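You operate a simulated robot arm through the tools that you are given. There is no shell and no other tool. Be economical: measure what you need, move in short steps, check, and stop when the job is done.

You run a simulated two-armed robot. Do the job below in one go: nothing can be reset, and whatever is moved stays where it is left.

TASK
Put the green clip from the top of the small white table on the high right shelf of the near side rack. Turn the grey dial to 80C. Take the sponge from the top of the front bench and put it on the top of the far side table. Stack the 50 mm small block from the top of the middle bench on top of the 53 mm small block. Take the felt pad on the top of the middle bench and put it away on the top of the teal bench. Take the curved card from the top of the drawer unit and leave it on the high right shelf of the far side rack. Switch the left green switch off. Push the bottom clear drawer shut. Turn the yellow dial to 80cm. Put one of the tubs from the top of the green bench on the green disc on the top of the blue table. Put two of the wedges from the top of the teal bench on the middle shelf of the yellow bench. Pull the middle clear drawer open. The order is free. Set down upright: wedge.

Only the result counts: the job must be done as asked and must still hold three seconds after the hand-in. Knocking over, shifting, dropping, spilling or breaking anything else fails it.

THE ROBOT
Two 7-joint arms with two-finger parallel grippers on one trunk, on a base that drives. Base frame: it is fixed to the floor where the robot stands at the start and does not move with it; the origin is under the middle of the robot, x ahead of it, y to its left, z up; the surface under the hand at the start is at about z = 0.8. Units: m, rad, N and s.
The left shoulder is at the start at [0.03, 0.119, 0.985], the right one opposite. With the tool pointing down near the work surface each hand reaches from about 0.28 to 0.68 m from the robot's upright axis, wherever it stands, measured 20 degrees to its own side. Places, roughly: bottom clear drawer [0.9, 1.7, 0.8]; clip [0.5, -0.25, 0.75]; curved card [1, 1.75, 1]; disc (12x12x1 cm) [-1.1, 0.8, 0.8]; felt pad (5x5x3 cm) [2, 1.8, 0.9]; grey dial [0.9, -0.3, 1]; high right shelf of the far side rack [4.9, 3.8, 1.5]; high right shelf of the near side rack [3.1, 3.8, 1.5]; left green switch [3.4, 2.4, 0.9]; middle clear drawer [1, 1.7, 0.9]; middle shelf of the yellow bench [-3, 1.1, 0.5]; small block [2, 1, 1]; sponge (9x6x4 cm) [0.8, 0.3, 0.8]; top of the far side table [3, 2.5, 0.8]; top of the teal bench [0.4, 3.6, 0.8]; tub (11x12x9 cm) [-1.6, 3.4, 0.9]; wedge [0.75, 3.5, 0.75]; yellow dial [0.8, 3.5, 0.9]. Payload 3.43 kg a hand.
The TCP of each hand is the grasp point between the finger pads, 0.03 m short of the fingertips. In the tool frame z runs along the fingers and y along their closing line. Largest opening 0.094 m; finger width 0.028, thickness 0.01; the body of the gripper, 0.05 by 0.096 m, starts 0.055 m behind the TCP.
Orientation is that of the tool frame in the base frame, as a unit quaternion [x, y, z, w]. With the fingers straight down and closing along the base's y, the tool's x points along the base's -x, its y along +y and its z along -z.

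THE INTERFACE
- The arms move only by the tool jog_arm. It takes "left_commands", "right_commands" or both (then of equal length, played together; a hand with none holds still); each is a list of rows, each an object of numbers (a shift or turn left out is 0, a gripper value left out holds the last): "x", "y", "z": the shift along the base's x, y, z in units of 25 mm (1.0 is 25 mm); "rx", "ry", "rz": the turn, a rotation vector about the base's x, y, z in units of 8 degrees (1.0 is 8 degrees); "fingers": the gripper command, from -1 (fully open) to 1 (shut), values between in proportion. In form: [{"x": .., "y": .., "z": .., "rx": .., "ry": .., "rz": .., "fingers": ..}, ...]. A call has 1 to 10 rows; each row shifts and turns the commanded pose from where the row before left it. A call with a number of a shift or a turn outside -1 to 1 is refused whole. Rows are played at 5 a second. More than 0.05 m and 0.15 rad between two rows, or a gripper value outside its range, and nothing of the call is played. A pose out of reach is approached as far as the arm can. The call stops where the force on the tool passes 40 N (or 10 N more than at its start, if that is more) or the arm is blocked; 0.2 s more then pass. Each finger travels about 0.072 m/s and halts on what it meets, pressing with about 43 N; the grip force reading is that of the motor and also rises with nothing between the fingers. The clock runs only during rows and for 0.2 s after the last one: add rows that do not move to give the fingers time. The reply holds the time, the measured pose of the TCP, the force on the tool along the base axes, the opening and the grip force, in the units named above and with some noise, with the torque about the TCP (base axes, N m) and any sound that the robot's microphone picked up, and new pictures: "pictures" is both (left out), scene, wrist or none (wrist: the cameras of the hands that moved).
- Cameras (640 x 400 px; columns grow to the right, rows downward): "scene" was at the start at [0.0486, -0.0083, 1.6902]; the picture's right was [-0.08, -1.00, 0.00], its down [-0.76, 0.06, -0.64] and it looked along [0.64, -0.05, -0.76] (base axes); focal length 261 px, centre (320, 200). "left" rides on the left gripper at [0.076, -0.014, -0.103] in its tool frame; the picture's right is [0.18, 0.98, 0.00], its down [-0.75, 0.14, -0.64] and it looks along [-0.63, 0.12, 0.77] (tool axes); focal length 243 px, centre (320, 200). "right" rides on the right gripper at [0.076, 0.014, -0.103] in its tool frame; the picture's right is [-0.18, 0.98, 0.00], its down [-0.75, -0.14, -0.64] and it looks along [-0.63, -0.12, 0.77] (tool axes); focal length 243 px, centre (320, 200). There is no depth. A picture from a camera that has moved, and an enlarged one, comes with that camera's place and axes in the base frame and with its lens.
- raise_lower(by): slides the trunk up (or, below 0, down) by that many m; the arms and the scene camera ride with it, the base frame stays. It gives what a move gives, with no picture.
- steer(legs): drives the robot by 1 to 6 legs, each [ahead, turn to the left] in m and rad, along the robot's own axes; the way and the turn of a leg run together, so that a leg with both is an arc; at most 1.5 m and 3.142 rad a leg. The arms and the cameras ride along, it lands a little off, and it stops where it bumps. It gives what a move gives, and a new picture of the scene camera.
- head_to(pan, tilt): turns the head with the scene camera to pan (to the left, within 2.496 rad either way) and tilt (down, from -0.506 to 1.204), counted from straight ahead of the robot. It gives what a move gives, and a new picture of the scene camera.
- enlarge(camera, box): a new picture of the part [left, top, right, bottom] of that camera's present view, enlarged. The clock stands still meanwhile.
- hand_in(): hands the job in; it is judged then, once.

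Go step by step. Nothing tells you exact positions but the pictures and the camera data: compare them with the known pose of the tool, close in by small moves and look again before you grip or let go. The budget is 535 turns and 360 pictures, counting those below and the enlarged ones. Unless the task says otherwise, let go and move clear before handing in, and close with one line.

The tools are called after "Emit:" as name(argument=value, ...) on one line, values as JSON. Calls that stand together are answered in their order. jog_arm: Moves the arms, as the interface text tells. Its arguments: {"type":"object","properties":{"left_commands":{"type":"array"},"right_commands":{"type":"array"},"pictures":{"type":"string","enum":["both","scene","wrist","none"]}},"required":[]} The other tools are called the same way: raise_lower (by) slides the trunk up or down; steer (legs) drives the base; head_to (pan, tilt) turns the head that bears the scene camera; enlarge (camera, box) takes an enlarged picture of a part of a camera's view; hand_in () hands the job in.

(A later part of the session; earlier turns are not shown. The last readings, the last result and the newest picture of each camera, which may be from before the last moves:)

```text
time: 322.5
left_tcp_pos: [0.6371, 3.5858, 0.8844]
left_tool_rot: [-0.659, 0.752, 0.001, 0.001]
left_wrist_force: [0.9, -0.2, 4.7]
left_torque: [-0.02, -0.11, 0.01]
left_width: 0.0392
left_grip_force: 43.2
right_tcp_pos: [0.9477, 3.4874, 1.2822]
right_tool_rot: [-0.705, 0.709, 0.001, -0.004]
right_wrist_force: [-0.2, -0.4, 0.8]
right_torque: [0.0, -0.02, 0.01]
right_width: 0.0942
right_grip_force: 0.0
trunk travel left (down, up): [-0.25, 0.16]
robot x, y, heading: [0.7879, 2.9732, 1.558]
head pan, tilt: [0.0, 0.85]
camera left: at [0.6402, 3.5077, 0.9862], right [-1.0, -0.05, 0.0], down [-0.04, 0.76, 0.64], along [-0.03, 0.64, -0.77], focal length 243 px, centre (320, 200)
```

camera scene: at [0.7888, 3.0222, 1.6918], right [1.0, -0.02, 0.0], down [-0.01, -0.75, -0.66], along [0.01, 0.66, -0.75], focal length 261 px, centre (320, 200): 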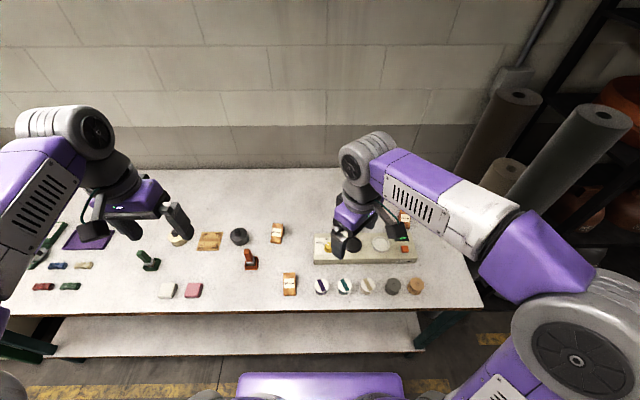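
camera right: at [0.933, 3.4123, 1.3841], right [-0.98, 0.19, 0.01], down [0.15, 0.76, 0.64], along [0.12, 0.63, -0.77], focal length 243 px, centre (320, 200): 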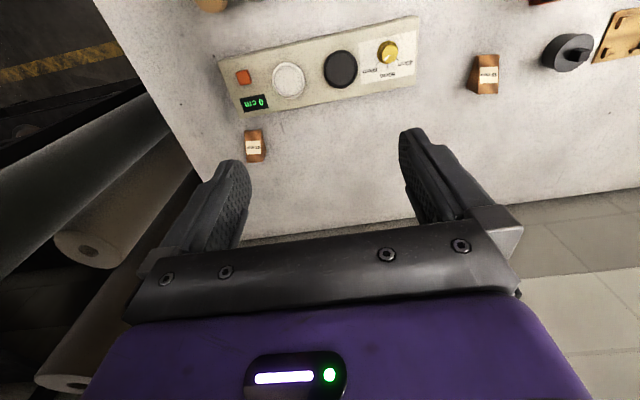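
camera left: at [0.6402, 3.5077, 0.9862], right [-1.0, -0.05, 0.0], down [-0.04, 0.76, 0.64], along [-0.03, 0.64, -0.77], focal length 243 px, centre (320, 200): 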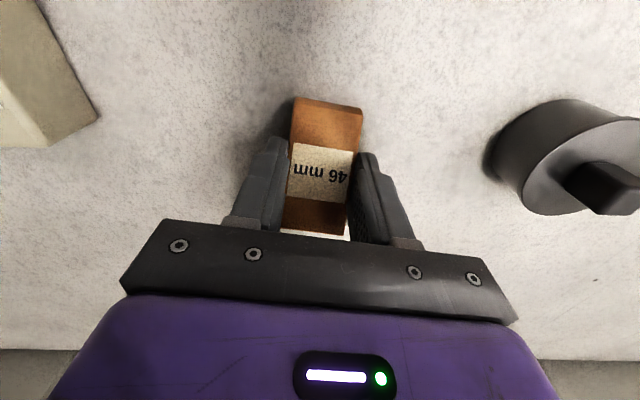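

Emit:
jog_arm(left_commands=[{"z": 0.8}, {"z": 1}, {"z": 1}, {"z": 1}, {"z": 1, "x": -0.5, "y": -0.6}, {"z": 1, "x": -0.8, "y": -0.8}, {"z": 1, "x": -0.8, "y": -0.8}, {"z": 1, "x": -0.8, "y": -0.8}, {"z": 1, "x": -0.8, "y": -0.8}, {"z": 1, "x": -0.8, "y": -0.8}], right_commands=[{}, {}, {}, {}, {}, {"y": -0.5}, {"y": -0.5, "z": -0.5}, {"x": -0.7, "y": -0.5, "z": -0.5}, {"x": -0.9, "y": -0.5, "z": -0.5}, {"x": -0.9, "y": -0.5, "z": -0.5}], pictures="none")

Emit:
jog_arm(left_commands=[{"x": -0.8}, {"x": -0.8}, {"x": -0.8}, {}, {}, {}, {}, {}], right_commands=[{"x": -0.9, "y": -0.2, "z": -0.8}, {"x": -0.9, "y": -0.2, "z": -0.8}, {"x": -0.9, "y": -0.2, "z": -0.8}, {"x": -0.9, "y": -0.2, "z": -0.8}, {"x": -0.9, "y": -0.2, "z": -0.8}, {"x": -0.9, "y": -0.2, "z": -0.8}, {"x": -0.9, "y": -0.2, "z": -0.8}, {"z": -0.3}], pictures="both")

```text
time: 324.7
left_tcp_pos: [0.5249, 3.4704, 1.1306]
left_tool_rot: [-0.66, 0.752, 0.001, 0.0]
left_wrist_force: [0.3, 0.4, -1.2]
left_torque: [0.03, -0.01, 0.01]
left_width: 0.0389
left_grip_force: 43.0
right_tcp_pos: [0.885, 3.4219, 1.2324]
right_tool_rot: [-0.705, 0.71, 0.002, -0.004]
right_wrist_force: [-0.6, -0.9, 0.7]
right_torque: [0.03, -0.04, 0.03]
right_width: 0.0942
right_grip_force: 0.0
trunk travel left (down, up): [-0.25, 0.16]
robot x, y, heading: [0.7824, 2.9752, 1.555]
head pan, tilt: [0.0, 0.85]
```

```text
time: 326.5
left_tcp_pos: [0.4642, 3.4702, 1.1309]
left_tool_rot: [-0.659, 0.752, 0.0, 0.0]
left_wrist_force: [0.3, -0.3, 0.0]
left_torque: [0.01, -0.01, -0.02]
left_width: 0.0391
left_grip_force: 43.3
right_tcp_pos: [0.7266, 3.3881, 1.0837]
right_tool_rot: [-0.705, 0.709, 0.001, -0.004]
right_wrist_force: [-0.2, -0.2, -0.7]
right_torque: [0.0, 0.03, 0.04]
right_width: 0.094
right_grip_force: 0.1
trunk travel left (down, up): [-0.25, 0.16]
robot x, y, heading: [0.7843, 2.9735, 1.558]
head pan, tilt: [0.0, 0.85]
camera scene: at [0.7889, 3.0221, 1.6918], right [1.0, -0.01, 0.0], down [-0.01, -0.75, -0.66], along [0.01, 0.66, -0.75], focal length 261 px, centre (320, 200)
camera right: at [0.7117, 3.3122, 1.1869], right [-0.98, 0.19, 0.01], down [0.15, 0.76, 0.64], along [0.12, 0.63, -0.77], focal length 243 px, centre (320, 200)
camera left: at [0.4676, 3.3925, 1.2326], right [-1.0, -0.05, 0.0], down [-0.04, 0.77, 0.64], along [-0.03, 0.64, -0.77], focal length 243 px, centre (320, 200)
```

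scene: 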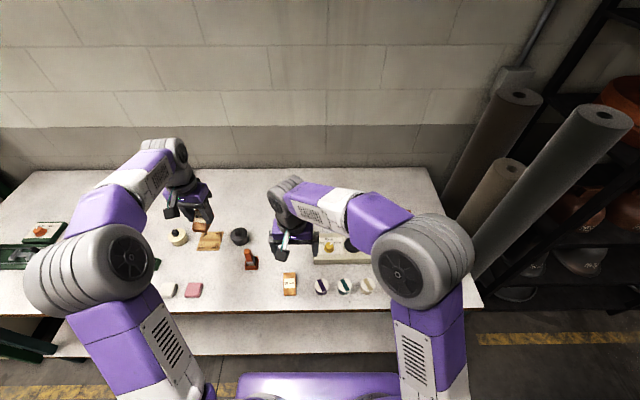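
right: 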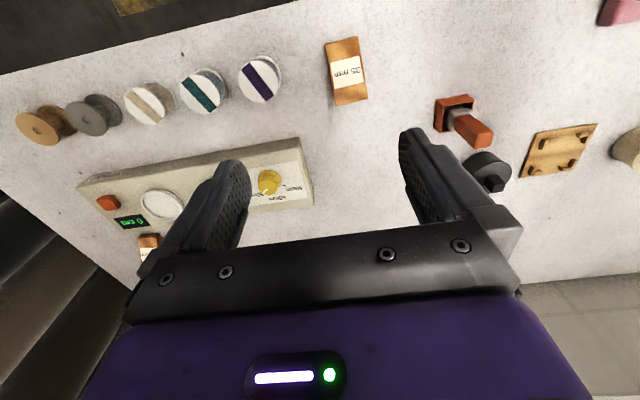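
left: 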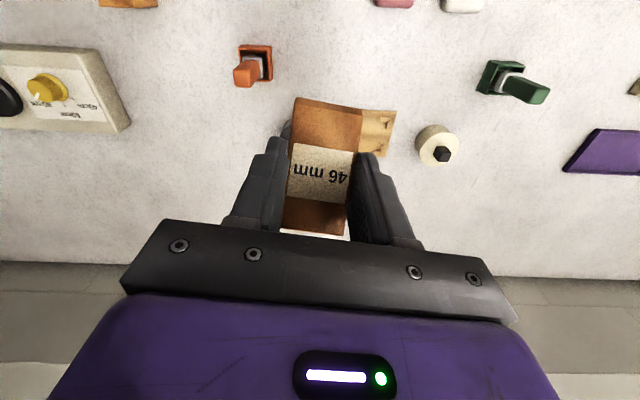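

Emit:
jog_arm(right_commands=[{"x": -0.26, "y": 0.04, "z": -0.95}, {"x": -0.26, "y": 0.04, "z": -0.95}, {"x": -0.26, "y": 0.04, "z": -0.95}, {"x": -0.26, "y": 0.04, "z": -0.95}, {"x": -0.26, "y": 0.04, "z": -0.95}, {"z": -0.95}, {"z": -0.95}, {}], pictures="wrist")

```text
time: 328.3
left_tcp_pos: [0.4627, 3.4698, 1.1317]
left_tool_rot: [-0.66, 0.751, 0.001, 0.0]
left_wrist_force: [-0.2, 0.6, -0.5]
left_torque: [0.0, 0.01, 0.0]
left_width: 0.0392
left_grip_force: 43.2
right_tcp_pos: [0.6959, 3.3919, 0.9179]
right_tool_rot: [-0.705, 0.709, 0.001, -0.005]
right_wrist_force: [0.4, -0.5, -0.5]
right_torque: [-0.04, 0.02, 0.03]
right_width: 0.094
right_grip_force: 0.1
trunk travel left (down, up): [-0.25, 0.16]
robot x, y, heading: [0.788, 2.9739, 1.556]
head pan, tilt: [0.0, 0.85]
camera right: at [0.6804, 3.3167, 1.0198], right [-0.98, 0.19, 0.01], down [0.15, 0.76, 0.64], along [0.12, 0.63, -0.77], focal length 243 px, centre (320, 200)
```

right: 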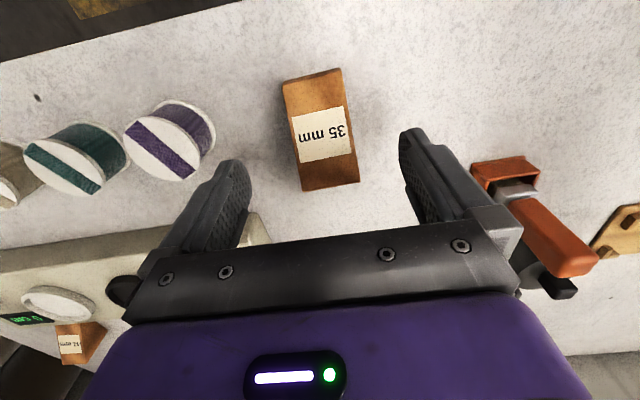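

Emit:
jog_arm(right_commands=[{"x": -0.12, "y": 0.06, "z": -0.5, "rz": -0.2}, {"z": -0.5}, {"z": -0.33}, {"fingers": 0.2}, {"fingers": 1}, {}, {}, {}], pictures="wrist")

```text
time: 330.1
left_tcp_pos: [0.4625, 3.4697, 1.1321]
left_tool_rot: [-0.66, 0.752, -0.001, 0.0]
left_wrist_force: [0.3, 0.5, -0.3]
left_torque: [-0.02, -0.02, 0.01]
left_width: 0.039
left_grip_force: 43.0
right_tcp_pos: [0.6917, 3.3962, 0.8852]
right_tool_rot: [-0.695, 0.719, 0.001, -0.004]
right_wrist_force: [0.7, 1.0, 0.1]
right_torque: [-0.04, -0.07, 0.03]
right_width: 0.0431
right_grip_force: 43.1
trunk travel left (down, up): [-0.25, 0.16]
robot x, y, heading: [0.7864, 2.9785, 1.558]
head pan, tilt: [0.0, 0.85]
camera right: at [0.6746, 3.3194, 0.9871], right [-0.98, 0.22, 0.01], down [0.17, 0.75, 0.64], along [0.13, 0.62, -0.77], focal length 243 px, centre (320, 200)
```

right: 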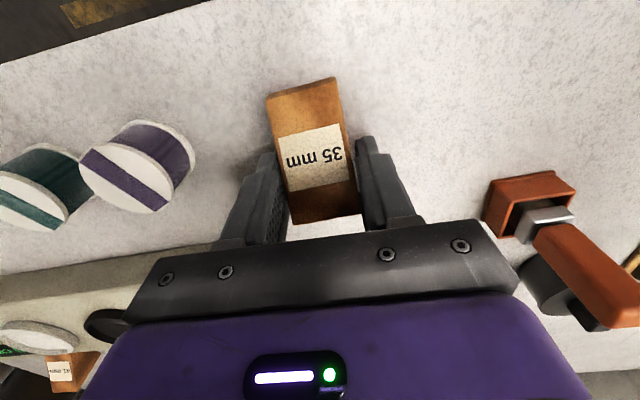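

Emit:
jog_arm(right_commands=[{"fingers": -1}, {}, {}, {"z": 1}, {"z": 1}, {"z": 1}, {"z": 1}, {"z": 1}, {"z": 1}], left_commands=[{}, {}, {}, {"x": -0.2, "y": -0.5}, {"x": -0.2, "y": -0.5}, {"x": -0.2, "y": -0.5}, {"x": -0.2, "y": -0.5}, {"x": -0.2, "y": -0.4}, {}], pictures="none")

Emit:
enlarge(camera="left", box=[160, 0, 480, 200])

```text
time: 332.1
left_tcp_pos: [0.438, 3.4119, 1.1301]
left_tool_rot: [-0.659, 0.752, 0.0, 0.0]
left_wrist_force: [0.6, -0.9, -0.2]
left_torque: [0.0, 0.0, -0.03]
left_width: 0.0391
left_grip_force: 42.6
right_tcp_pos: [0.6937, 3.3932, 1.0341]
right_tool_rot: [-0.696, 0.718, 0.001, -0.004]
right_wrist_force: [0.0, -0.4, -0.5]
right_torque: [0.0, -0.02, 0.02]
right_width: 0.0941
right_grip_force: 0.1
trunk travel left (down, up): [-0.25, 0.16]
robot x, y, heading: [0.7875, 2.9728, 1.558]
head pan, tilt: [0.0, 0.85]
```

```text
2.00 times, centred on (320, 100) of left
camera zoom: at [0.4423, 3.3325, 1.2315], right [-1.0, -0.05, 0.0], down [-0.04, 0.77, 0.64], along [-0.04, 0.64, -0.77], focal length 485 px, centre (320, 400)
```

zoom: 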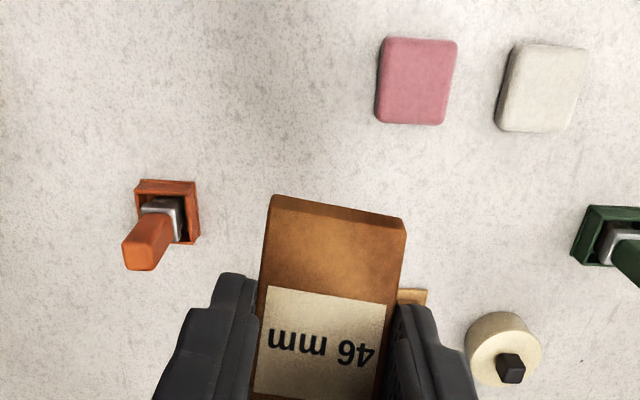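

Emit:
jog_arm(left_commands=[{"x": 0.75, "y": -0.25, "rz": 0.5}, {"x": 0.75, "y": -0.25, "rz": 0.45}, {"z": -1}, {"z": -1}, {"z": -1}, {"z": -1}, {"z": -1}, {"z": -1}, {"z": -1}, {"z": -1}], pictures="none")

Emit:
jog_arm(left_commands=[{"z": -0.8}, {"z": -0.6}, {"z": -0.25}, {}], pictures="both")

```text
time: 334.3
left_tcp_pos: [0.4751, 3.399, 0.9295]
left_tool_rot: [0.708, -0.706, -0.001, 0.0]
left_wrist_force: [0.2, 0.4, -0.4]
left_torque: [0.01, 0.04, 0.03]
left_width: 0.0393
left_grip_force: 42.6
right_tcp_pos: [0.6929, 3.3946, 1.0338]
right_tool_rot: [-0.695, 0.719, 0.001, -0.004]
right_wrist_force: [0.4, 0.0, 0.2]
right_torque: [0.04, 0.0, -0.03]
right_width: 0.0938
right_grip_force: 0.2
trunk travel left (down, up): [-0.25, 0.16]
robot x, y, heading: [0.7834, 2.9734, 1.558]
head pan, tilt: [0.0, 0.85]
```

```text
time: 335.3
left_tcp_pos: [0.4765, 3.398, 0.8894]
left_tool_rot: [0.707, -0.707, 0.0, 0.001]
left_wrist_force: [0.0, -0.5, -0.9]
left_torque: [-0.01, 0.02, 0.0]
left_width: 0.039
left_grip_force: 43.0
right_tcp_pos: [0.6929, 3.3938, 1.0348]
right_tool_rot: [-0.695, 0.719, 0.0, -0.005]
right_wrist_force: [-0.1, -0.4, 0.9]
right_torque: [0.05, 0.0, -0.01]
right_width: 0.094
right_grip_force: 0.2
trunk travel left (down, up): [-0.25, 0.16]
robot x, y, heading: [0.7918, 2.9768, 1.554]
head pan, tilt: [0.0, 0.85]
camera scene: at [0.7884, 3.022, 1.6918], right [1.0, -0.01, 0.0], down [-0.01, -0.75, -0.66], along [0.01, 0.66, -0.75], focal length 261 px, centre (320, 200)
camera left: at [0.4903, 3.3219, 0.9898], right [-0.98, -0.19, 0.0], down [-0.14, 0.75, 0.64], along [-0.12, 0.63, -0.77], focal length 243 px, centre (320, 200)
```

scene: 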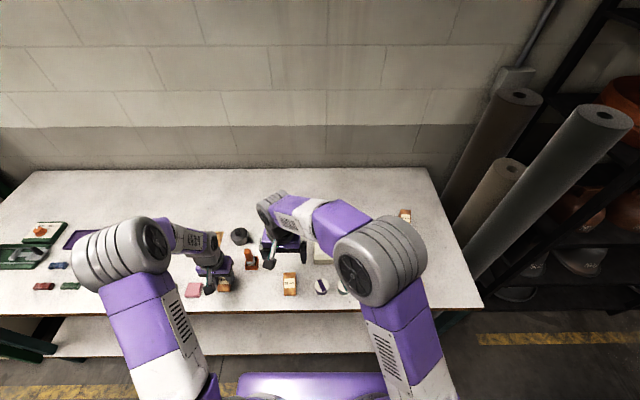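
left: 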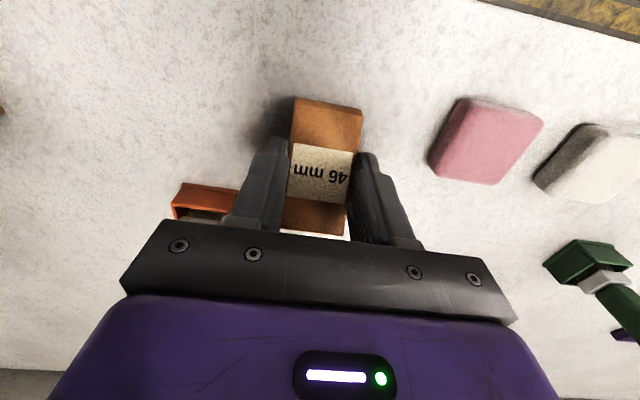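

Emit:
jog_arm(left_commands=[{"z": -0.15}, {"z": -0.12}, {"fingers": -0.4}, {}, {}, {"z": 0.8}, {"z": 1}, {"z": 1}, {"z": 1}, {"z": 1}], pictures="none")

Emit:
steer(legs=[[-0.22, 0]])

Emit:
enlarge(camera="scene", box=[160, 170, 360, 295])

```text
time: 337.5
left_tcp_pos: [0.4759, 3.3978, 1.0033]
left_tool_rot: [0.708, -0.706, 0.0, 0.0]
left_wrist_force: [0.6, 0.0, 0.6]
left_torque: [-0.02, 0.02, -0.01]
left_width: 0.0659
left_grip_force: 0.0
right_tcp_pos: [0.6934, 3.3954, 1.035]
right_tool_rot: [-0.695, 0.719, 0.0, -0.004]
right_wrist_force: [-0.1, 0.0, 0.0]
right_torque: [0.01, 0.01, 0.02]
right_width: 0.0941
right_grip_force: 0.0
trunk travel left (down, up): [-0.25, 0.16]
robot x, y, heading: [0.787, 2.9744, 1.557]
head pan, tilt: [0.0, 0.85]
```

```text
time: 339.2
left_tcp_pos: [0.4735, 3.1762, 1.0029]
left_tool_rot: [-0.707, 0.708, -0.001, 0.0]
left_wrist_force: [-0.1, 0.2, -0.5]
left_torque: [0.02, 0.01, 0.04]
left_width: 0.0659
left_grip_force: 0.0
right_tcp_pos: [0.691, 3.1737, 1.0352]
right_tool_rot: [-0.694, 0.72, 0.0, -0.005]
right_wrist_force: [0.3, -0.1, -0.2]
right_torque: [-0.01, -0.01, 0.01]
right_width: 0.0941
right_grip_force: 0.1
trunk travel left (down, up): [-0.25, 0.16]
robot x, y, heading: [0.7823, 2.7482, 1.557]
head pan, tilt: [0.0, 0.85]
camera scene: at [0.785, 2.799, 1.6918], right [1.0, -0.02, 0.0], down [-0.01, -0.75, -0.66], along [0.01, 0.66, -0.75], focal length 261 px, centre (320, 200)
```

scene: 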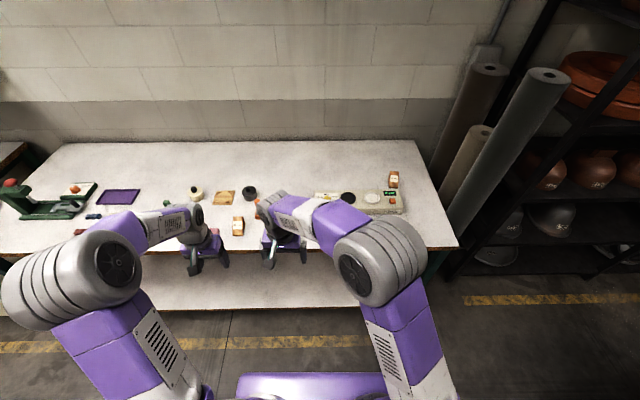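

```text
3.20 times, centred on (260, 232) of scene
camera zoom: at [0.785, 2.799, 1.6918], right [1.0, -0.02, 0.0], down [-0.01, -0.75, -0.66], along [0.01, 0.66, -0.75], focal length 836 px, centre (512, 96)
```

zoom: 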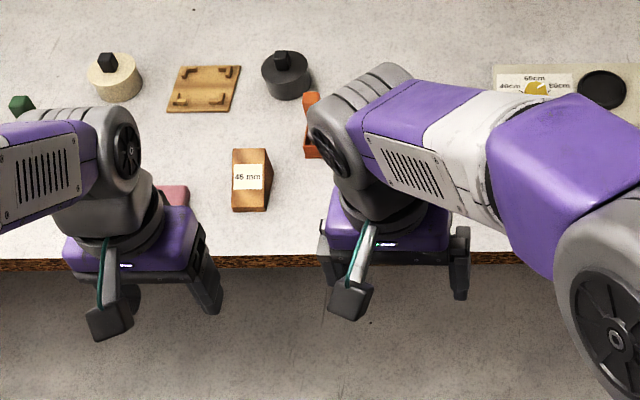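

Emit:
jog_arm(left_commands=[{"rx": 0.86}, {"rx": 0.86}, {"rx": 0.86}, {"rx": 0.86}, {"rx": 0.86}, {"rx": 0.86}, {"rx": 0.86}, {"rx": 0.86}, {}], right_commands=[{"rx": 0.86}, {"rx": 0.86}, {"rx": 0.86}, {"rx": 0.86}, {"rx": 0.86}, {"rx": 0.86}, {"rx": 0.86}, {"rx": 0.86}, {}], pictures="wrist")

```text
time: 341.1
left_tcp_pos: [0.4756, 3.1777, 1.0028]
left_tool_rot: [-0.626, 0.628, 0.327, 0.326]
left_wrist_force: [0.0, -0.3, 0.1]
left_torque: [0.04, -0.01, 0.0]
left_width: 0.0661
left_grip_force: 0.1
right_tcp_pos: [0.7524, 3.2025, 1.0153]
right_tool_rot: [-0.571, 0.698, 0.295, 0.316]
right_wrist_force: [-0.1, 0.3, -0.2]
right_torque: [0.01, -0.07, -0.01]
right_width: 0.0941
right_grip_force: 0.0
trunk travel left (down, up): [-0.25, 0.16]
robot x, y, heading: [0.7797, 2.7522, 1.555]
head pan, tilt: [0.0, 0.85]
stopped in row 9 (right hand): the arm was blocked; the commanded pose is now the measured one
camera right: at [0.7158, 3.0788, 1.0208], right [-0.94, 0.28, 0.19], down [0.18, -0.06, 0.98], along [0.29, 0.96, 0.01], focal length 243 px, centre (320, 200)
camera left: at [0.4892, 3.0486, 0.9979], right [-0.98, -0.1, -0.15], down [-0.14, -0.09, 0.99], along [-0.12, 0.99, 0.08], focal length 243 px, centre (320, 200)
```

right: 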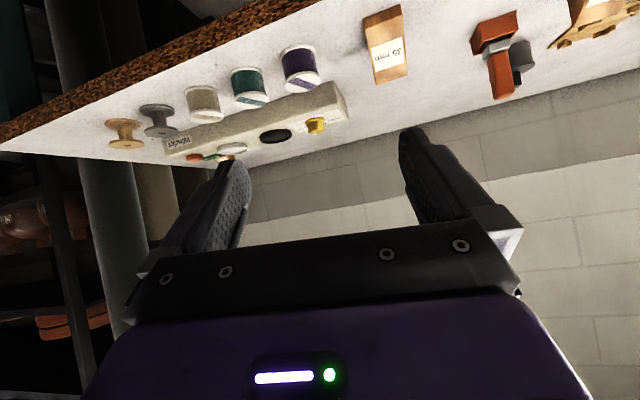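
left: 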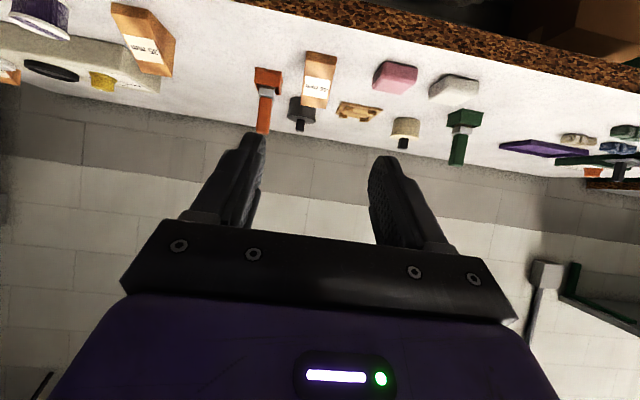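

Emit:
jog_arm(left_commands=[{"z": -0.97}, {"z": -0.97}, {"z": -0.97}, {"z": -0.97}, {"z": -0.95}, {"y": 0.9}, {"y": 0.9}, {"y": 0.9}, {"y": 0.9}, {}], pictures="wrist")

```text
time: 343.3
left_tcp_pos: [0.4752, 3.2666, 0.8832]
left_tool_rot: [-0.627, 0.628, 0.326, 0.327]
left_wrist_force: [1.4, -0.2, 0.1]
left_torque: [-0.01, 0.0, -0.01]
left_width: 0.0657
left_grip_force: 0.0
right_tcp_pos: [0.7522, 3.2031, 1.016]
right_tool_rot: [-0.571, 0.698, 0.296, 0.315]
right_wrist_force: [-0.7, -0.1, 0.6]
right_torque: [0.01, 0.03, 0.0]
right_width: 0.0939
right_grip_force: 0.1
trunk travel left (down, up): [-0.25, 0.16]
robot x, y, heading: [0.7826, 2.7568, 1.548]
head pan, tilt: [0.0, 0.85]
camera left: at [0.4894, 3.1388, 0.8777], right [-0.98, -0.1, -0.15], down [-0.14, -0.09, 0.99], along [-0.12, 0.99, 0.08], focal length 243 px, centre (320, 200)
```

left: 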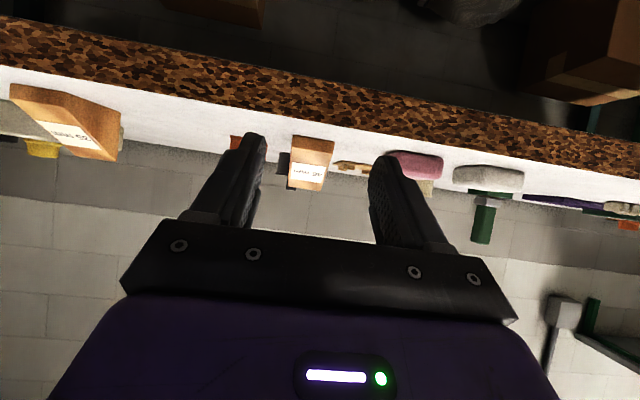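

Emit:
jog_arm(left_commands=[{"z": -0.3, "y": 0.8}, {"y": 0.9}, {"y": 0.9}, {"y": 0.8}, {"y": 0.8}, {}], pictures="wrist")

```text
time: 344.7
left_tcp_pos: [0.4748, 3.3731, 0.8765]
left_tool_rot: [-0.626, 0.628, 0.327, 0.327]
left_wrist_force: [0.2, -0.2, 0.1]
left_torque: [0.01, 0.02, -0.02]
left_width: 0.0657
left_grip_force: 0.1
right_tcp_pos: [0.7525, 3.2027, 1.0145]
right_tool_rot: [-0.572, 0.697, 0.296, 0.315]
right_wrist_force: [0.2, 0.4, -0.1]
right_torque: [0.01, 0.05, -0.03]
right_width: 0.0942
right_grip_force: 0.1
trunk travel left (down, up): [-0.25, 0.16]
robot x, y, heading: [0.7868, 2.7536, 1.555]
head pan, tilt: [0.0, 0.85]
camera left: at [0.489, 3.2451, 0.8706], right [-0.98, -0.1, -0.15], down [-0.14, -0.09, 0.99], along [-0.12, 0.99, 0.08], focal length 243 px, centre (320, 200)
```

left: 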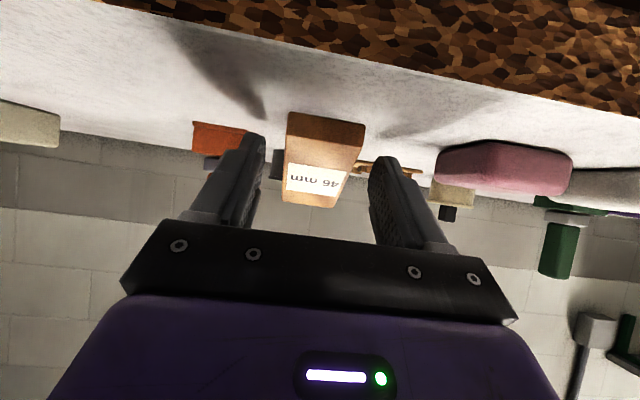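

Emit:
jog_arm(left_commands=[{"y": 0.5}, {"y": 0.4}, {"fingers": 0.3}, {"fingers": 1}, {}, {}, {}], pictures="wrist")

```text
time: 346.3
left_tcp_pos: [0.4749, 3.3948, 0.8737]
left_tool_rot: [-0.627, 0.628, 0.327, 0.326]
left_wrist_force: [-1.0, 0.5, 0.9]
left_torque: [-0.01, 0.0, 0.0]
left_width: 0.0432
left_grip_force: 43.0
right_tcp_pos: [0.7517, 3.204, 1.0162]
right_tool_rot: [-0.572, 0.697, 0.296, 0.315]
right_wrist_force: [0.5, 0.0, -0.2]
right_torque: [-0.02, -0.01, 0.04]
right_width: 0.0941
right_grip_force: 0.1
trunk travel left (down, up): [-0.25, 0.16]
robot x, y, heading: [0.784, 2.7567, 1.554]
head pan, tilt: [0.0, 0.85]
camera left: at [0.4891, 3.2666, 0.87], right [-0.98, -0.1, -0.15], down [-0.14, -0.09, 0.99], along [-0.12, 0.99, 0.08], focal length 243 px, centre (320, 200)
```

left: 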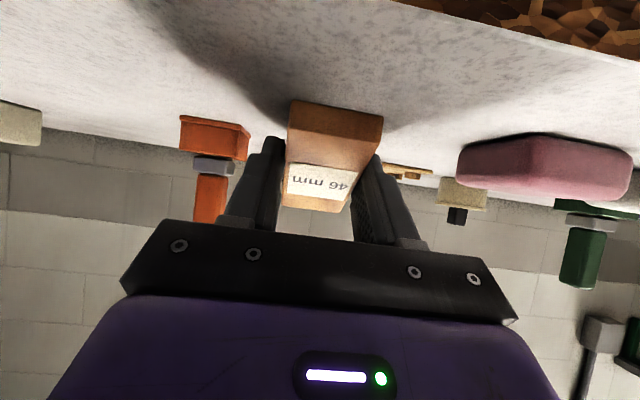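

Emit:
jog_arm(left_commands=[{"z": 0.5}, {"z": 0.5}, {"z": 0.8}, {}], pictures="wrist")

```text
time: 347.3
left_tcp_pos: [0.4753, 3.3941, 0.9207]
left_tool_rot: [-0.628, 0.628, 0.326, 0.325]
left_wrist_force: [0.0, 0.1, -1.7]
left_torque: [0.01, -0.01, 0.0]
left_width: 0.043
left_grip_force: 42.5
right_tcp_pos: [0.7519, 3.2035, 1.0158]
right_tool_rot: [-0.572, 0.697, 0.296, 0.316]
right_wrist_force: [-0.2, 0.0, -0.8]
right_torque: [0.02, -0.04, 0.0]
right_width: 0.0941
right_grip_force: 0.2
trunk travel left (down, up): [-0.25, 0.16]
robot x, y, heading: [0.7787, 2.7506, 1.551]
head pan, tilt: [0.0, 0.85]
camera left: at [0.4894, 3.2672, 0.9154], right [-0.98, -0.1, -0.15], down [-0.14, -0.09, 0.99], along [-0.12, 0.99, 0.08], focal length 243 px, centre (320, 200)
```

left: 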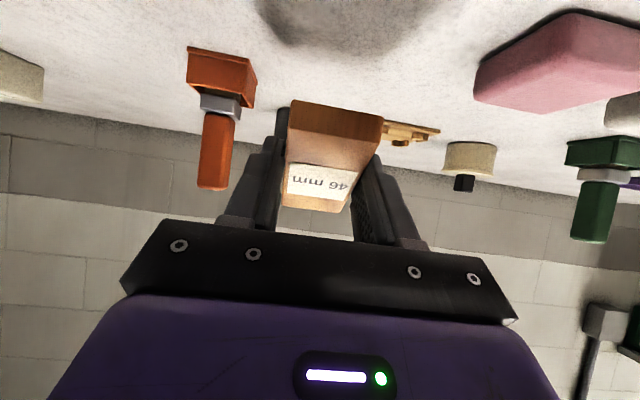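

Emit:
jog_arm(left_commands=[{"z": 1}, {"z": 1, "y": -0.5}, {"z": 1, "y": -0.8}, {"z": 1, "y": -1}, {"z": 1, "y": -1}, {"z": 1, "y": -1}, {"z": 1}], right_commands=[{"y": -0.8}, {"y": -0.8}, {"z": 1}, {"z": 1}, {"z": 1}, {"z": 1}, {}], pictures="none")

Emit:
steer(legs=[[0, 1.571], [0.3, 0], [0, -1.571]])

```text
time: 348.2
left_tcp_pos: [0.4757, 3.3577, 1.0001]
left_tool_rot: [-0.627, 0.628, 0.326, 0.326]
left_wrist_force: [0.3, -0.1, -0.4]
left_torque: [0.0, 0.0, -0.03]
left_width: 0.043
left_grip_force: 43.5
right_tcp_pos: [0.8059, 3.1814, 1.0256]
right_tool_rot: [-0.532, 0.74, 0.254, 0.325]
right_wrist_force: [-0.1, 0.8, -0.7]
right_torque: [0.01, 0.0, -0.01]
right_width: 0.094
right_grip_force: 0.0
trunk travel left (down, up): [-0.25, 0.16]
robot x, y, heading: [0.786, 2.7531, 1.55]
head pan, tilt: [0.0, 0.85]
stopped in row 4 (right hand): the arm was blocked; the commanded pose is now the measured one
```

```text
time: 357.9
left_tcp_pos: [0.2009, 3.3863, 1.0007]
left_tool_rot: [-0.612, 0.642, 0.319, 0.334]
left_wrist_force: [-0.2, 0.2, 0.0]
left_torque: [0.01, 0.04, 0.0]
left_width: 0.0432
left_grip_force: 42.8
right_tcp_pos: [0.5235, 3.1957, 1.0251]
right_tool_rot: [-0.514, 0.751, 0.247, 0.332]
right_wrist_force: [0.0, -0.4, -0.5]
right_torque: [0.02, 0.04, 0.01]
right_width: 0.0939
right_grip_force: 0.1
trunk travel left (down, up): [-0.25, 0.16]
robot x, y, heading: [0.479, 2.7703, 1.506]
head pan, tilt: [0.0, 0.85]
camera scene: at [0.4858, 2.8158, 1.6918], right [1.0, -0.06, 0.0], down [-0.05, -0.75, -0.66], along [0.04, 0.66, -0.75], focal length 261 px, centre (320, 200)
```

scene: 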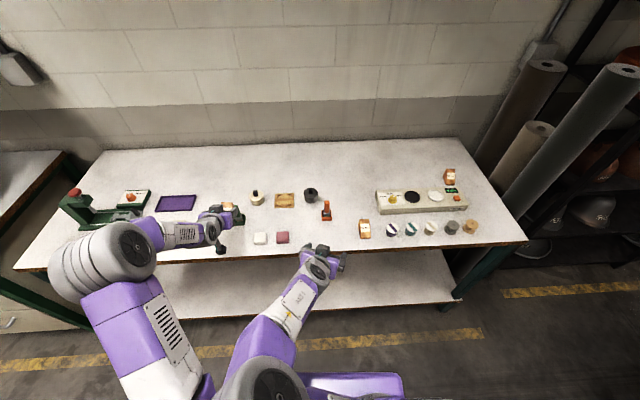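

Emit:
jog_arm(right_commands=[{"x": 1}, {"x": 1}, {"x": 1}, {"x": 1}, {"x": 1}, {"x": 1}, {"x": 1}, {"z": 0.5, "x": 0.5}, {"z": 1}, {"z": 1}], left_commands=[{"z": 1}, {"z": 1}, {"z": 1}, {"z": 1}, {"z": 1}, {"z": 1}, {}, {}, {}, {}], pictures="scene")

```text
time: 360.1
left_tcp_pos: [0.2027, 3.3849, 1.1522]
left_tool_rot: [-0.612, 0.642, 0.319, 0.334]
left_wrist_force: [0.2, -1.0, -0.6]
left_torque: [-0.01, 0.01, 0.02]
left_width: 0.0431
left_grip_force: 43.2
right_tcp_pos: [0.7115, 3.1943, 1.0895]
right_tool_rot: [-0.515, 0.751, 0.247, 0.331]
right_wrist_force: [0.5, -0.7, 0.8]
right_torque: [-0.02, 0.0, -0.02]
right_width: 0.0942
right_grip_force: 0.1
trunk travel left (down, up): [-0.25, 0.16]
robot x, y, heading: [0.4838, 2.7677, 1.509]
head pan, tilt: [0.0, 0.85]
camera scene: at [0.4858, 2.8149, 1.6918], right [1.0, -0.06, 0.0], down [-0.05, -0.75, -0.66], along [0.04, 0.66, -0.75], focal length 261 px, centre (320, 200)
```

scene: 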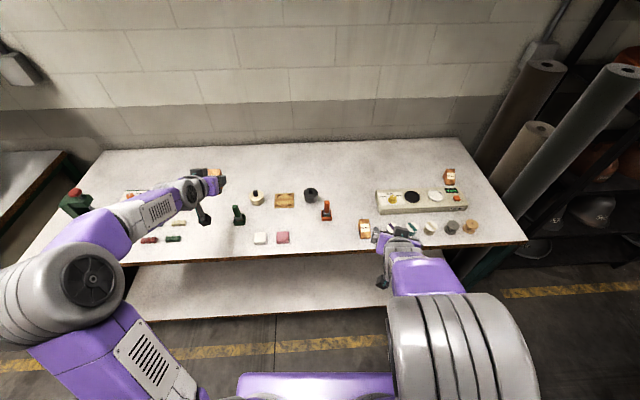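

Emit:
jog_arm(right_commands=[{"rx": 0.24, "ry": -0.115, "rz": 0.83, "x": -0.2, "z": -0.8}, {"rx": 0.24, "ry": -0.115, "rz": 0.83, "x": -0.2, "z": -0.8}, {"rx": 0.24, "ry": -0.115, "rz": 0.83, "x": -0.2, "z": -0.8}, {"z": -0.8}, {}], pictures="wrist")

```text
time: 361.3
left_tcp_pos: [0.2027, 3.3869, 1.1517]
left_tool_rot: [-0.613, 0.642, 0.319, 0.333]
left_wrist_force: [0.0, 1.1, -0.8]
left_torque: [-0.02, 0.01, -0.01]
left_width: 0.043
left_grip_force: 43.3
right_tcp_pos: [0.6956, 3.1994, 1.0075]
right_tool_rot: [-0.626, 0.628, 0.327, 0.326]
right_wrist_force: [0.4, -0.2, 0.1]
right_torque: [0.01, 0.0, 0.0]
right_width: 0.0939
right_grip_force: 0.0
right hand out of reach, approached as far as the arm can: row 3
trunk travel left (down, up): [-0.25, 0.16]
robot x, y, heading: [0.4809, 2.7714, 1.508]
head pan, tilt: [0.0, 0.85]
camera right: at [0.68, 3.0716, 1.0032], right [-0.98, 0.11, 0.15], down [0.14, -0.09, 0.99], along [0.12, 0.99, 0.08], focal length 243 px, centre (320, 200)
```

right: 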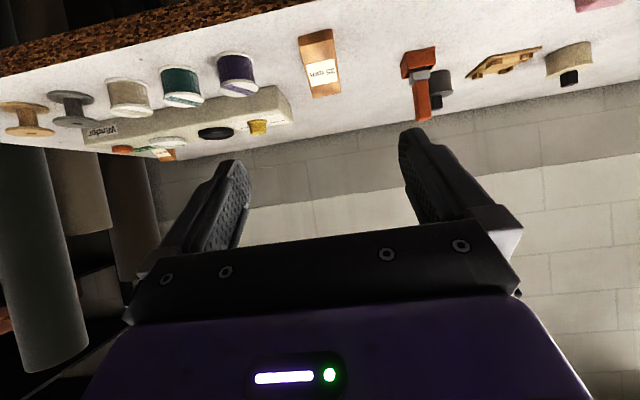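

Emit:
jog_arm(right_commands=[{"z": -0.95, "fingers": -0.4}, {"z": -0.95}, {"z": -0.95}, {"z": -0.95}, {"z": -0.95}, {"z": -0.5, "x": -0.1}, {"y": 0.9}, {"y": 0.9}, {"y": 0.9}, {"y": 0.9}], pictures="none")

Emit:
jog_arm(right_commands=[{"y": 0.9}, {"y": 0.9}, {"y": 0.9}, {}], pictures="wrist")

```text
time: 363.5
left_tcp_pos: [0.2011, 3.3861, 1.1526]
left_tool_rot: [-0.612, 0.642, 0.319, 0.334]
left_wrist_force: [0.1, 0.2, -0.9]
left_torque: [-0.01, 0.0, 0.0]
left_width: 0.0432
left_grip_force: 43.0
right_tcp_pos: [0.6936, 3.2915, 0.8754]
right_tool_rot: [-0.626, 0.629, 0.325, 0.326]
right_wrist_force: [-0.6, 0.6, -0.2]
right_torque: [0.03, -0.02, -0.03]
right_width: 0.066
right_grip_force: 0.1
trunk travel left (down, up): [-0.25, 0.16]
robot x, y, heading: [0.4804, 2.7688, 1.506]
head pan, tilt: [0.0, 0.85]
```

```text
time: 364.5
left_tcp_pos: [0.2024, 3.3856, 1.1515]
left_tool_rot: [-0.613, 0.641, 0.319, 0.333]
left_wrist_force: [-0.1, 0.1, 0.0]
left_torque: [0.01, -0.04, 0.01]
left_width: 0.0431
left_grip_force: 43.0
right_tcp_pos: [0.6931, 3.3572, 0.8766]
right_tool_rot: [-0.627, 0.629, 0.326, 0.326]
right_wrist_force: [0.0, -0.1, -0.2]
right_torque: [0.0, -0.02, 0.0]
right_width: 0.0659
right_grip_force: 0.0
trunk travel left (down, up): [-0.25, 0.16]
robot x, y, heading: [0.4812, 2.7687, 1.51]
head pan, tilt: [0.0, 0.85]
camera right: at [0.6779, 3.2287, 0.8725], right [-0.98, 0.11, 0.15], down [0.14, -0.09, 0.99], along [0.12, 0.99, 0.08], focal length 243 px, centre (320, 200)
```

right: 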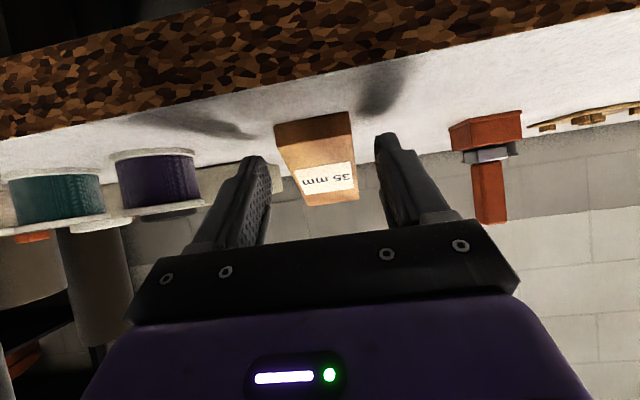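

Emit:
jog_arm(right_commands=[{"y": 0.8, "x": -0.05}, {"y": 0.7, "z": -0.1}, {"fingers": 0.3}, {"fingers": 1}, {}, {}, {}], pictures="wrist")

```text
time: 366.1
left_tcp_pos: [0.2016, 3.3863, 1.1503]
left_tool_rot: [-0.613, 0.642, 0.319, 0.333]
left_wrist_force: [0.2, 0.1, -0.9]
left_torque: [-0.02, -0.01, -0.01]
left_width: 0.0433
left_grip_force: 43.4
right_tcp_pos: [0.6924, 3.3941, 0.8743]
right_tool_rot: [-0.626, 0.628, 0.327, 0.327]
right_wrist_force: [-0.6, 0.6, 0.0]
right_torque: [-0.01, 0.0, 0.01]
right_width: 0.0437
right_grip_force: 42.7
trunk travel left (down, up): [-0.25, 0.16]
robot x, y, heading: [0.4804, 2.7671, 1.506]
head pan, tilt: [0.0, 0.85]
camera right: at [0.6763, 3.2661, 0.87], right [-0.98, 0.11, 0.15], down [0.14, -0.09, 0.99], along [0.12, 0.99, 0.08], focal length 243 px, centre (320, 200)
```

right: 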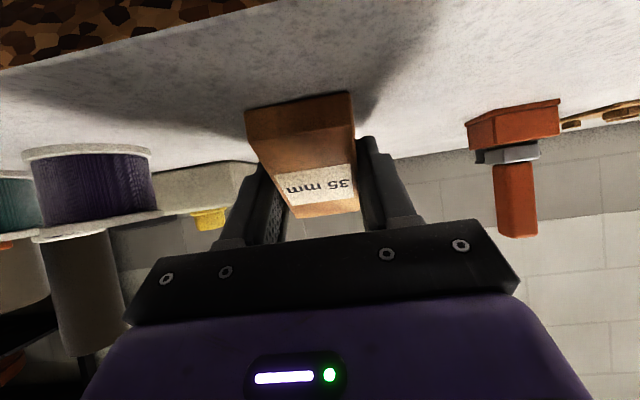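

Emit:
jog_arm(right_commands=[{"z": 0.5}, {"z": 0.8}, {"z": 1}, {"z": 1}, {"z": 1}, {"z": 1, "y": -0.5}, {"z": 1, "y": -0.8}, {"z": 1, "y": -0.8}, {"z": 1, "y": -0.8}, {"z": 1, "y": -0.8}], left_commands=[{}, {}, {}, {}, {}, {"y": -0.6}, {"y": -0.8}, {"y": -0.8}, {"y": -0.8}, {"y": -0.8}], pictures="both")

```text
time: 368.3
left_tcp_pos: [0.1981, 3.2911, 1.1519]
left_tool_rot: [-0.613, 0.641, 0.32, 0.334]
left_wrist_force: [-0.6, 0.6, -0.8]
left_torque: [0.01, 0.02, 0.0]
left_width: 0.0431
left_grip_force: 43.3
right_tcp_pos: [0.6925, 3.2991, 1.1082]
right_tool_rot: [-0.626, 0.629, 0.326, 0.326]
right_wrist_force: [-0.2, 0.0, 0.0]
right_torque: [0.03, 0.0, -0.01]
right_width: 0.0434
right_grip_force: 42.9
trunk travel left (down, up): [-0.25, 0.16]
robot x, y, heading: [0.4829, 2.7717, 1.508]
head pan, tilt: [0.0, 0.85]
camera scene: at [0.4856, 2.8138, 1.6919], right [1.0, -0.06, 0.0], down [-0.05, -0.75, -0.66], along [0.04, 0.66, -0.75], focal length 261 px, centre (320, 200)
camera right: at [0.6754, 3.172, 1.1041], right [-0.98, 0.11, 0.15], down [0.14, -0.09, 0.99], along [0.12, 0.99, 0.08], focal length 243 px, centre (320, 200)
camera left: at [0.2077, 3.1626, 1.1458], right [-0.99, -0.06, -0.15], down [-0.14, -0.09, 0.99], along [-0.07, 0.99, 0.08], focal length 243 px, centre (320, 200)
```

scene: 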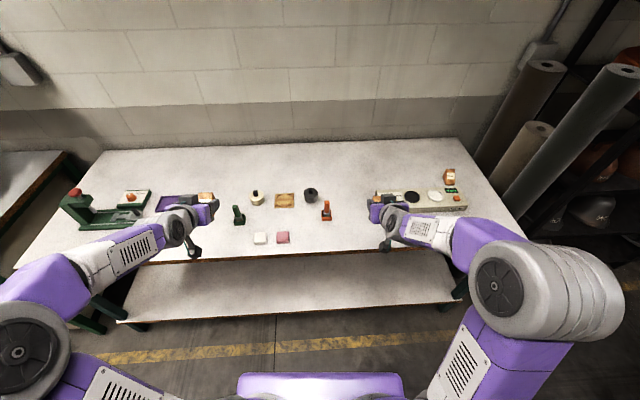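
right: 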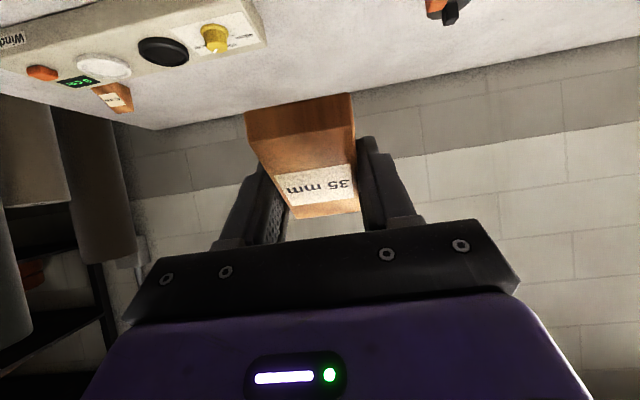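
left: 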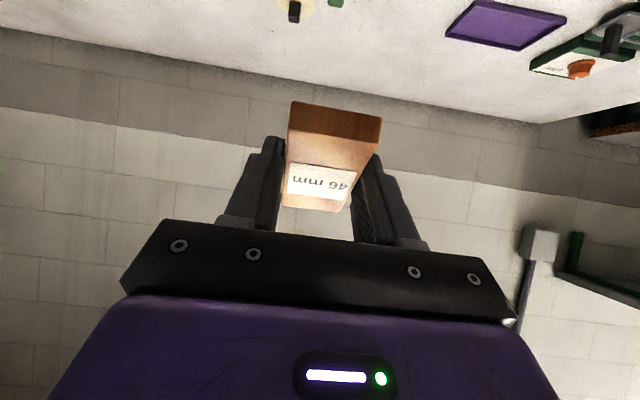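

Emit:
head_to(pan=0, tilt=0.5)

Emit:
steer(legs=[[-0.1, 0], [0, 1.634], [1.25, 0], [1.25, 0], [0, 0.9]])

```text
time: 369.1
left_tcp_pos: [0.2001, 3.2936, 1.1502]
left_tool_rot: [-0.612, 0.642, 0.319, 0.334]
left_wrist_force: [0.5, -0.8, -0.9]
left_torque: [-0.03, 0.0, 0.03]
left_width: 0.043
left_grip_force: 42.7
right_tcp_pos: [0.6913, 3.3019, 1.1074]
right_tool_rot: [-0.626, 0.629, 0.326, 0.326]
right_wrist_force: [-0.1, -0.6, 0.1]
right_torque: [-0.03, 0.0, 0.0]
right_width: 0.0434
right_grip_force: 42.9
trunk travel left (down, up): [-0.25, 0.16]
robot x, y, heading: [0.4791, 2.7663, 1.504]
head pan, tilt: [0.0, 0.499]
camera scene: at [0.4865, 2.8283, 1.7217], right [1.0, -0.06, 0.0], down [-0.03, -0.48, -0.88], along [0.06, 0.88, -0.48], focal length 261 px, centre (320, 200)
```

scene: 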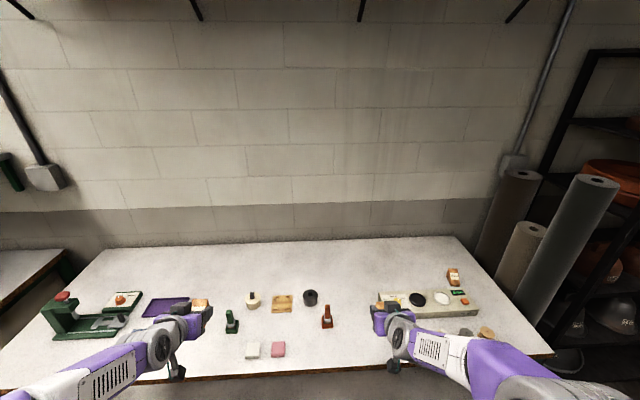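

```text
time: 388.5
left_tcp_pos: [-2.1093, 2.0234, 1.1497]
left_tool_rot: [0.792, 0.4, -0.412, 0.209]
left_wrist_force: [-0.6, -0.7, -0.7]
left_torque: [0.0, -0.04, 0.01]
left_width: 0.0432
left_grip_force: 43.5
right_tcp_pos: [-2.5245, 2.2885, 1.1063]
right_tool_rot: [0.784, 0.416, -0.407, 0.216]
right_wrist_force: [0.3, -0.6, -0.1]
right_torque: [-0.02, 0.0, -0.02]
right_width: 0.0438
right_grip_force: 43.2
trunk travel left (down, up): [-0.25, 0.16]
robot x, y, heading: [-2.0568, 2.6174, -2.22]
head pan, tilt: [0.0, 0.499]
camera scene: at [-2.0886, 2.5637, 1.7218], right [-0.79, 0.61, 0.0], down [0.29, 0.38, -0.88], along [-0.53, -0.7, -0.48], focal length 261 px, centre (320, 200)
```

scene: 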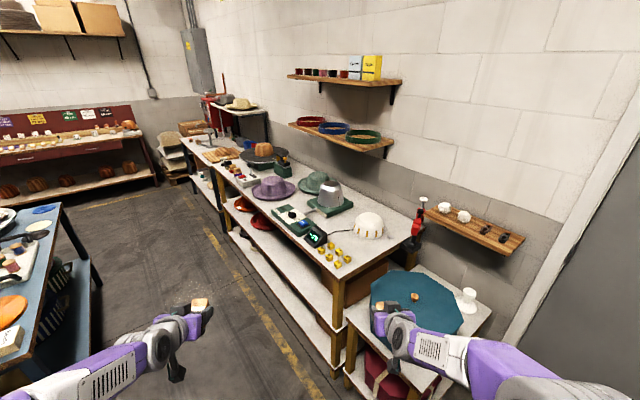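

Emit:
jog_arm(left_commands=[{"z": 1}, {"z": 1}, {"z": 1}, {"z": 1}], right_commands=[{"z": 1}, {"z": 1}, {"z": 1}, {"z": 1}], pictures="none")

Emit:
steer(legs=[[0, 0.65], [1.0, 0], [0, -1.571]])

Emit:
head_to(pan=0, tilt=0.9)

```text
time: 389.5
left_tcp_pos: [-2.1119, 2.0233, 1.248]
left_tool_rot: [0.792, 0.401, -0.41, 0.208]
left_wrist_force: [-0.4, -0.1, -0.3]
left_torque: [0.02, 0.0, -0.02]
left_width: 0.0428
left_grip_force: 42.8
right_tcp_pos: [-2.5246, 2.2911, 1.2069]
right_tool_rot: [0.784, 0.416, -0.407, 0.217]
right_wrist_force: [-0.6, -1.1, -0.7]
right_torque: [0.06, -0.02, 0.0]
right_width: 0.0435
right_grip_force: 43.4
trunk travel left (down, up): [-0.25, 0.16]
robot x, y, heading: [-2.0566, 2.6104, -2.227]
head pan, tilt: [0.0, 0.499]
```

```text
time: 400.3
left_tcp_pos: [-2.5695, 1.3118, 1.249]
left_tool_rot: [0.887, 0.001, -0.462, 0.001]
left_wrist_force: [-0.3, 0.1, -0.6]
left_torque: [-0.03, 0.0, -0.02]
left_width: 0.0388
left_grip_force: 42.6
right_tcp_pos: [-2.6023, 1.8018, 1.2062]
right_tool_rot: [0.887, 0.018, -0.461, 0.01]
right_wrist_force: [-1.1, -0.2, -0.3]
right_torque: [0.03, -0.02, 0.0]
right_width: 0.0436
right_grip_force: 42.7
trunk travel left (down, up): [-0.25, 0.16]
robot x, y, heading: [-2.0602, 1.6169, 3.125]
head pan, tilt: [0.0, 0.499]
camera scene: at [-2.1201, 1.6156, 1.7218], right [0.02, 1.0, 0.0], down [0.48, -0.01, -0.88], along [-0.88, 0.01, -0.48], focal length 261 px, centre (320, 200)
```

scene: 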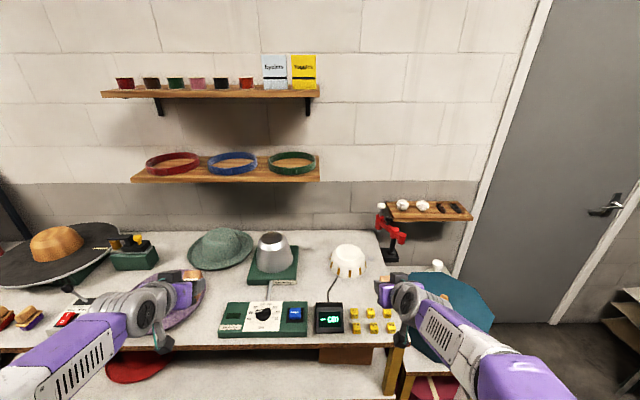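

```text
time: 401.1
left_tcp_pos: [-2.5695, 1.3115, 1.2488]
left_tool_rot: [0.887, 0.001, -0.462, 0.001]
left_wrist_force: [0.2, -0.5, -0.3]
left_torque: [0.02, -0.04, -0.02]
left_width: 0.0388
left_grip_force: 43.1
right_tcp_pos: [-2.6013, 1.8013, 1.2062]
right_tool_rot: [0.887, 0.02, -0.462, 0.011]
right_wrist_force: [0.3, 0.6, -1.0]
right_torque: [0.0, -0.01, -0.01]
right_width: 0.0437
right_grip_force: 43.3
trunk travel left (down, up): [-0.25, 0.16]
robot x, y, heading: [-2.0636, 1.6159, 3.129]
head pan, tilt: [0.0, 0.901]
camera scene: at [-2.1046, 1.6153, 1.688], right [0.01, 1.0, 0.0], down [0.78, -0.01, -0.62], along [-0.62, 0.01, -0.78], focal length 261 px, centre (320, 200)
```

scene: 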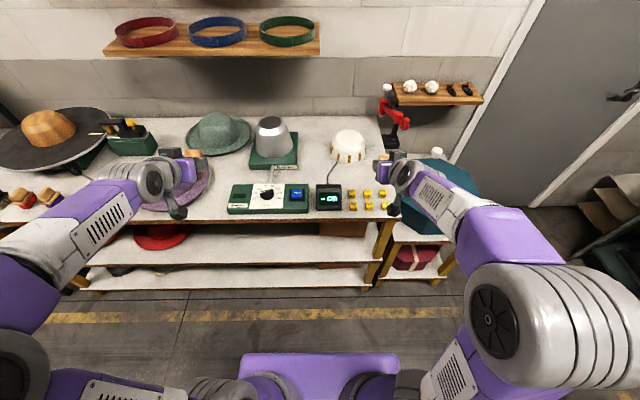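

Emit:
steer(legs=[[0, 1.571], [0.31, 0], [0, -1.571]])

Emit:
raise_lower(by=-0.24)

```text
time: 410.7
left_tcp_pos: [-2.5811, 0.9999, 1.2493]
left_tool_rot: [0.887, 0.004, -0.462, 0.002]
left_wrist_force: [-0.1, -0.5, -0.7]
left_torque: [0.0, 0.0, -0.01]
left_width: 0.0388
left_grip_force: 42.9
right_tcp_pos: [-2.6145, 1.4898, 1.2059]
right_tool_rot: [0.887, 0.022, -0.461, 0.012]
right_wrist_force: [-0.5, -0.1, -0.9]
right_torque: [0.0, -0.01, -0.01]
right_width: 0.0436
right_grip_force: 42.9
trunk travel left (down, up): [-0.25, 0.16]
robot x, y, heading: [-2.073, 1.3052, 3.14]
head pan, tilt: [0.0, 0.901]
camera scene: at [-2.1169, 1.3068, 1.6879], right [0.01, 1.0, 0.0], down [0.78, -0.01, -0.62], along [-0.62, 0.0, -0.78], focal length 261 px, centre (320, 200)
```

scene: 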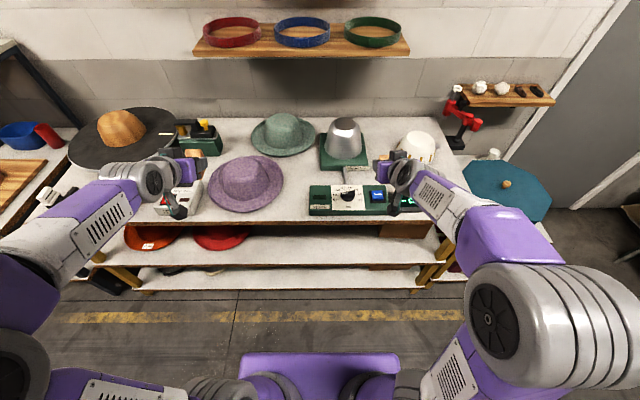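

```text
time: 413.2
left_tcp_pos: [-2.5795, 0.9999, 1.0097]
left_tool_rot: [0.887, 0.004, -0.462, 0.003]
left_wrist_force: [-0.7, -0.2, -1.0]
left_torque: [-0.03, -0.01, 0.04]
left_width: 0.0386
left_grip_force: 42.7
right_tcp_pos: [-2.6147, 1.4891, 0.9668]
right_tool_rot: [0.887, 0.022, -0.461, 0.011]
right_wrist_force: [1.1, -0.4, -0.4]
right_torque: [0.0, -0.01, -0.04]
right_width: 0.0436
right_grip_force: 42.9
trunk travel left (down, up): [-0.01, 0.4]
robot x, y, heading: [-2.0744, 1.3089, 3.133]
head pan, tilt: [0.0, 0.901]
```

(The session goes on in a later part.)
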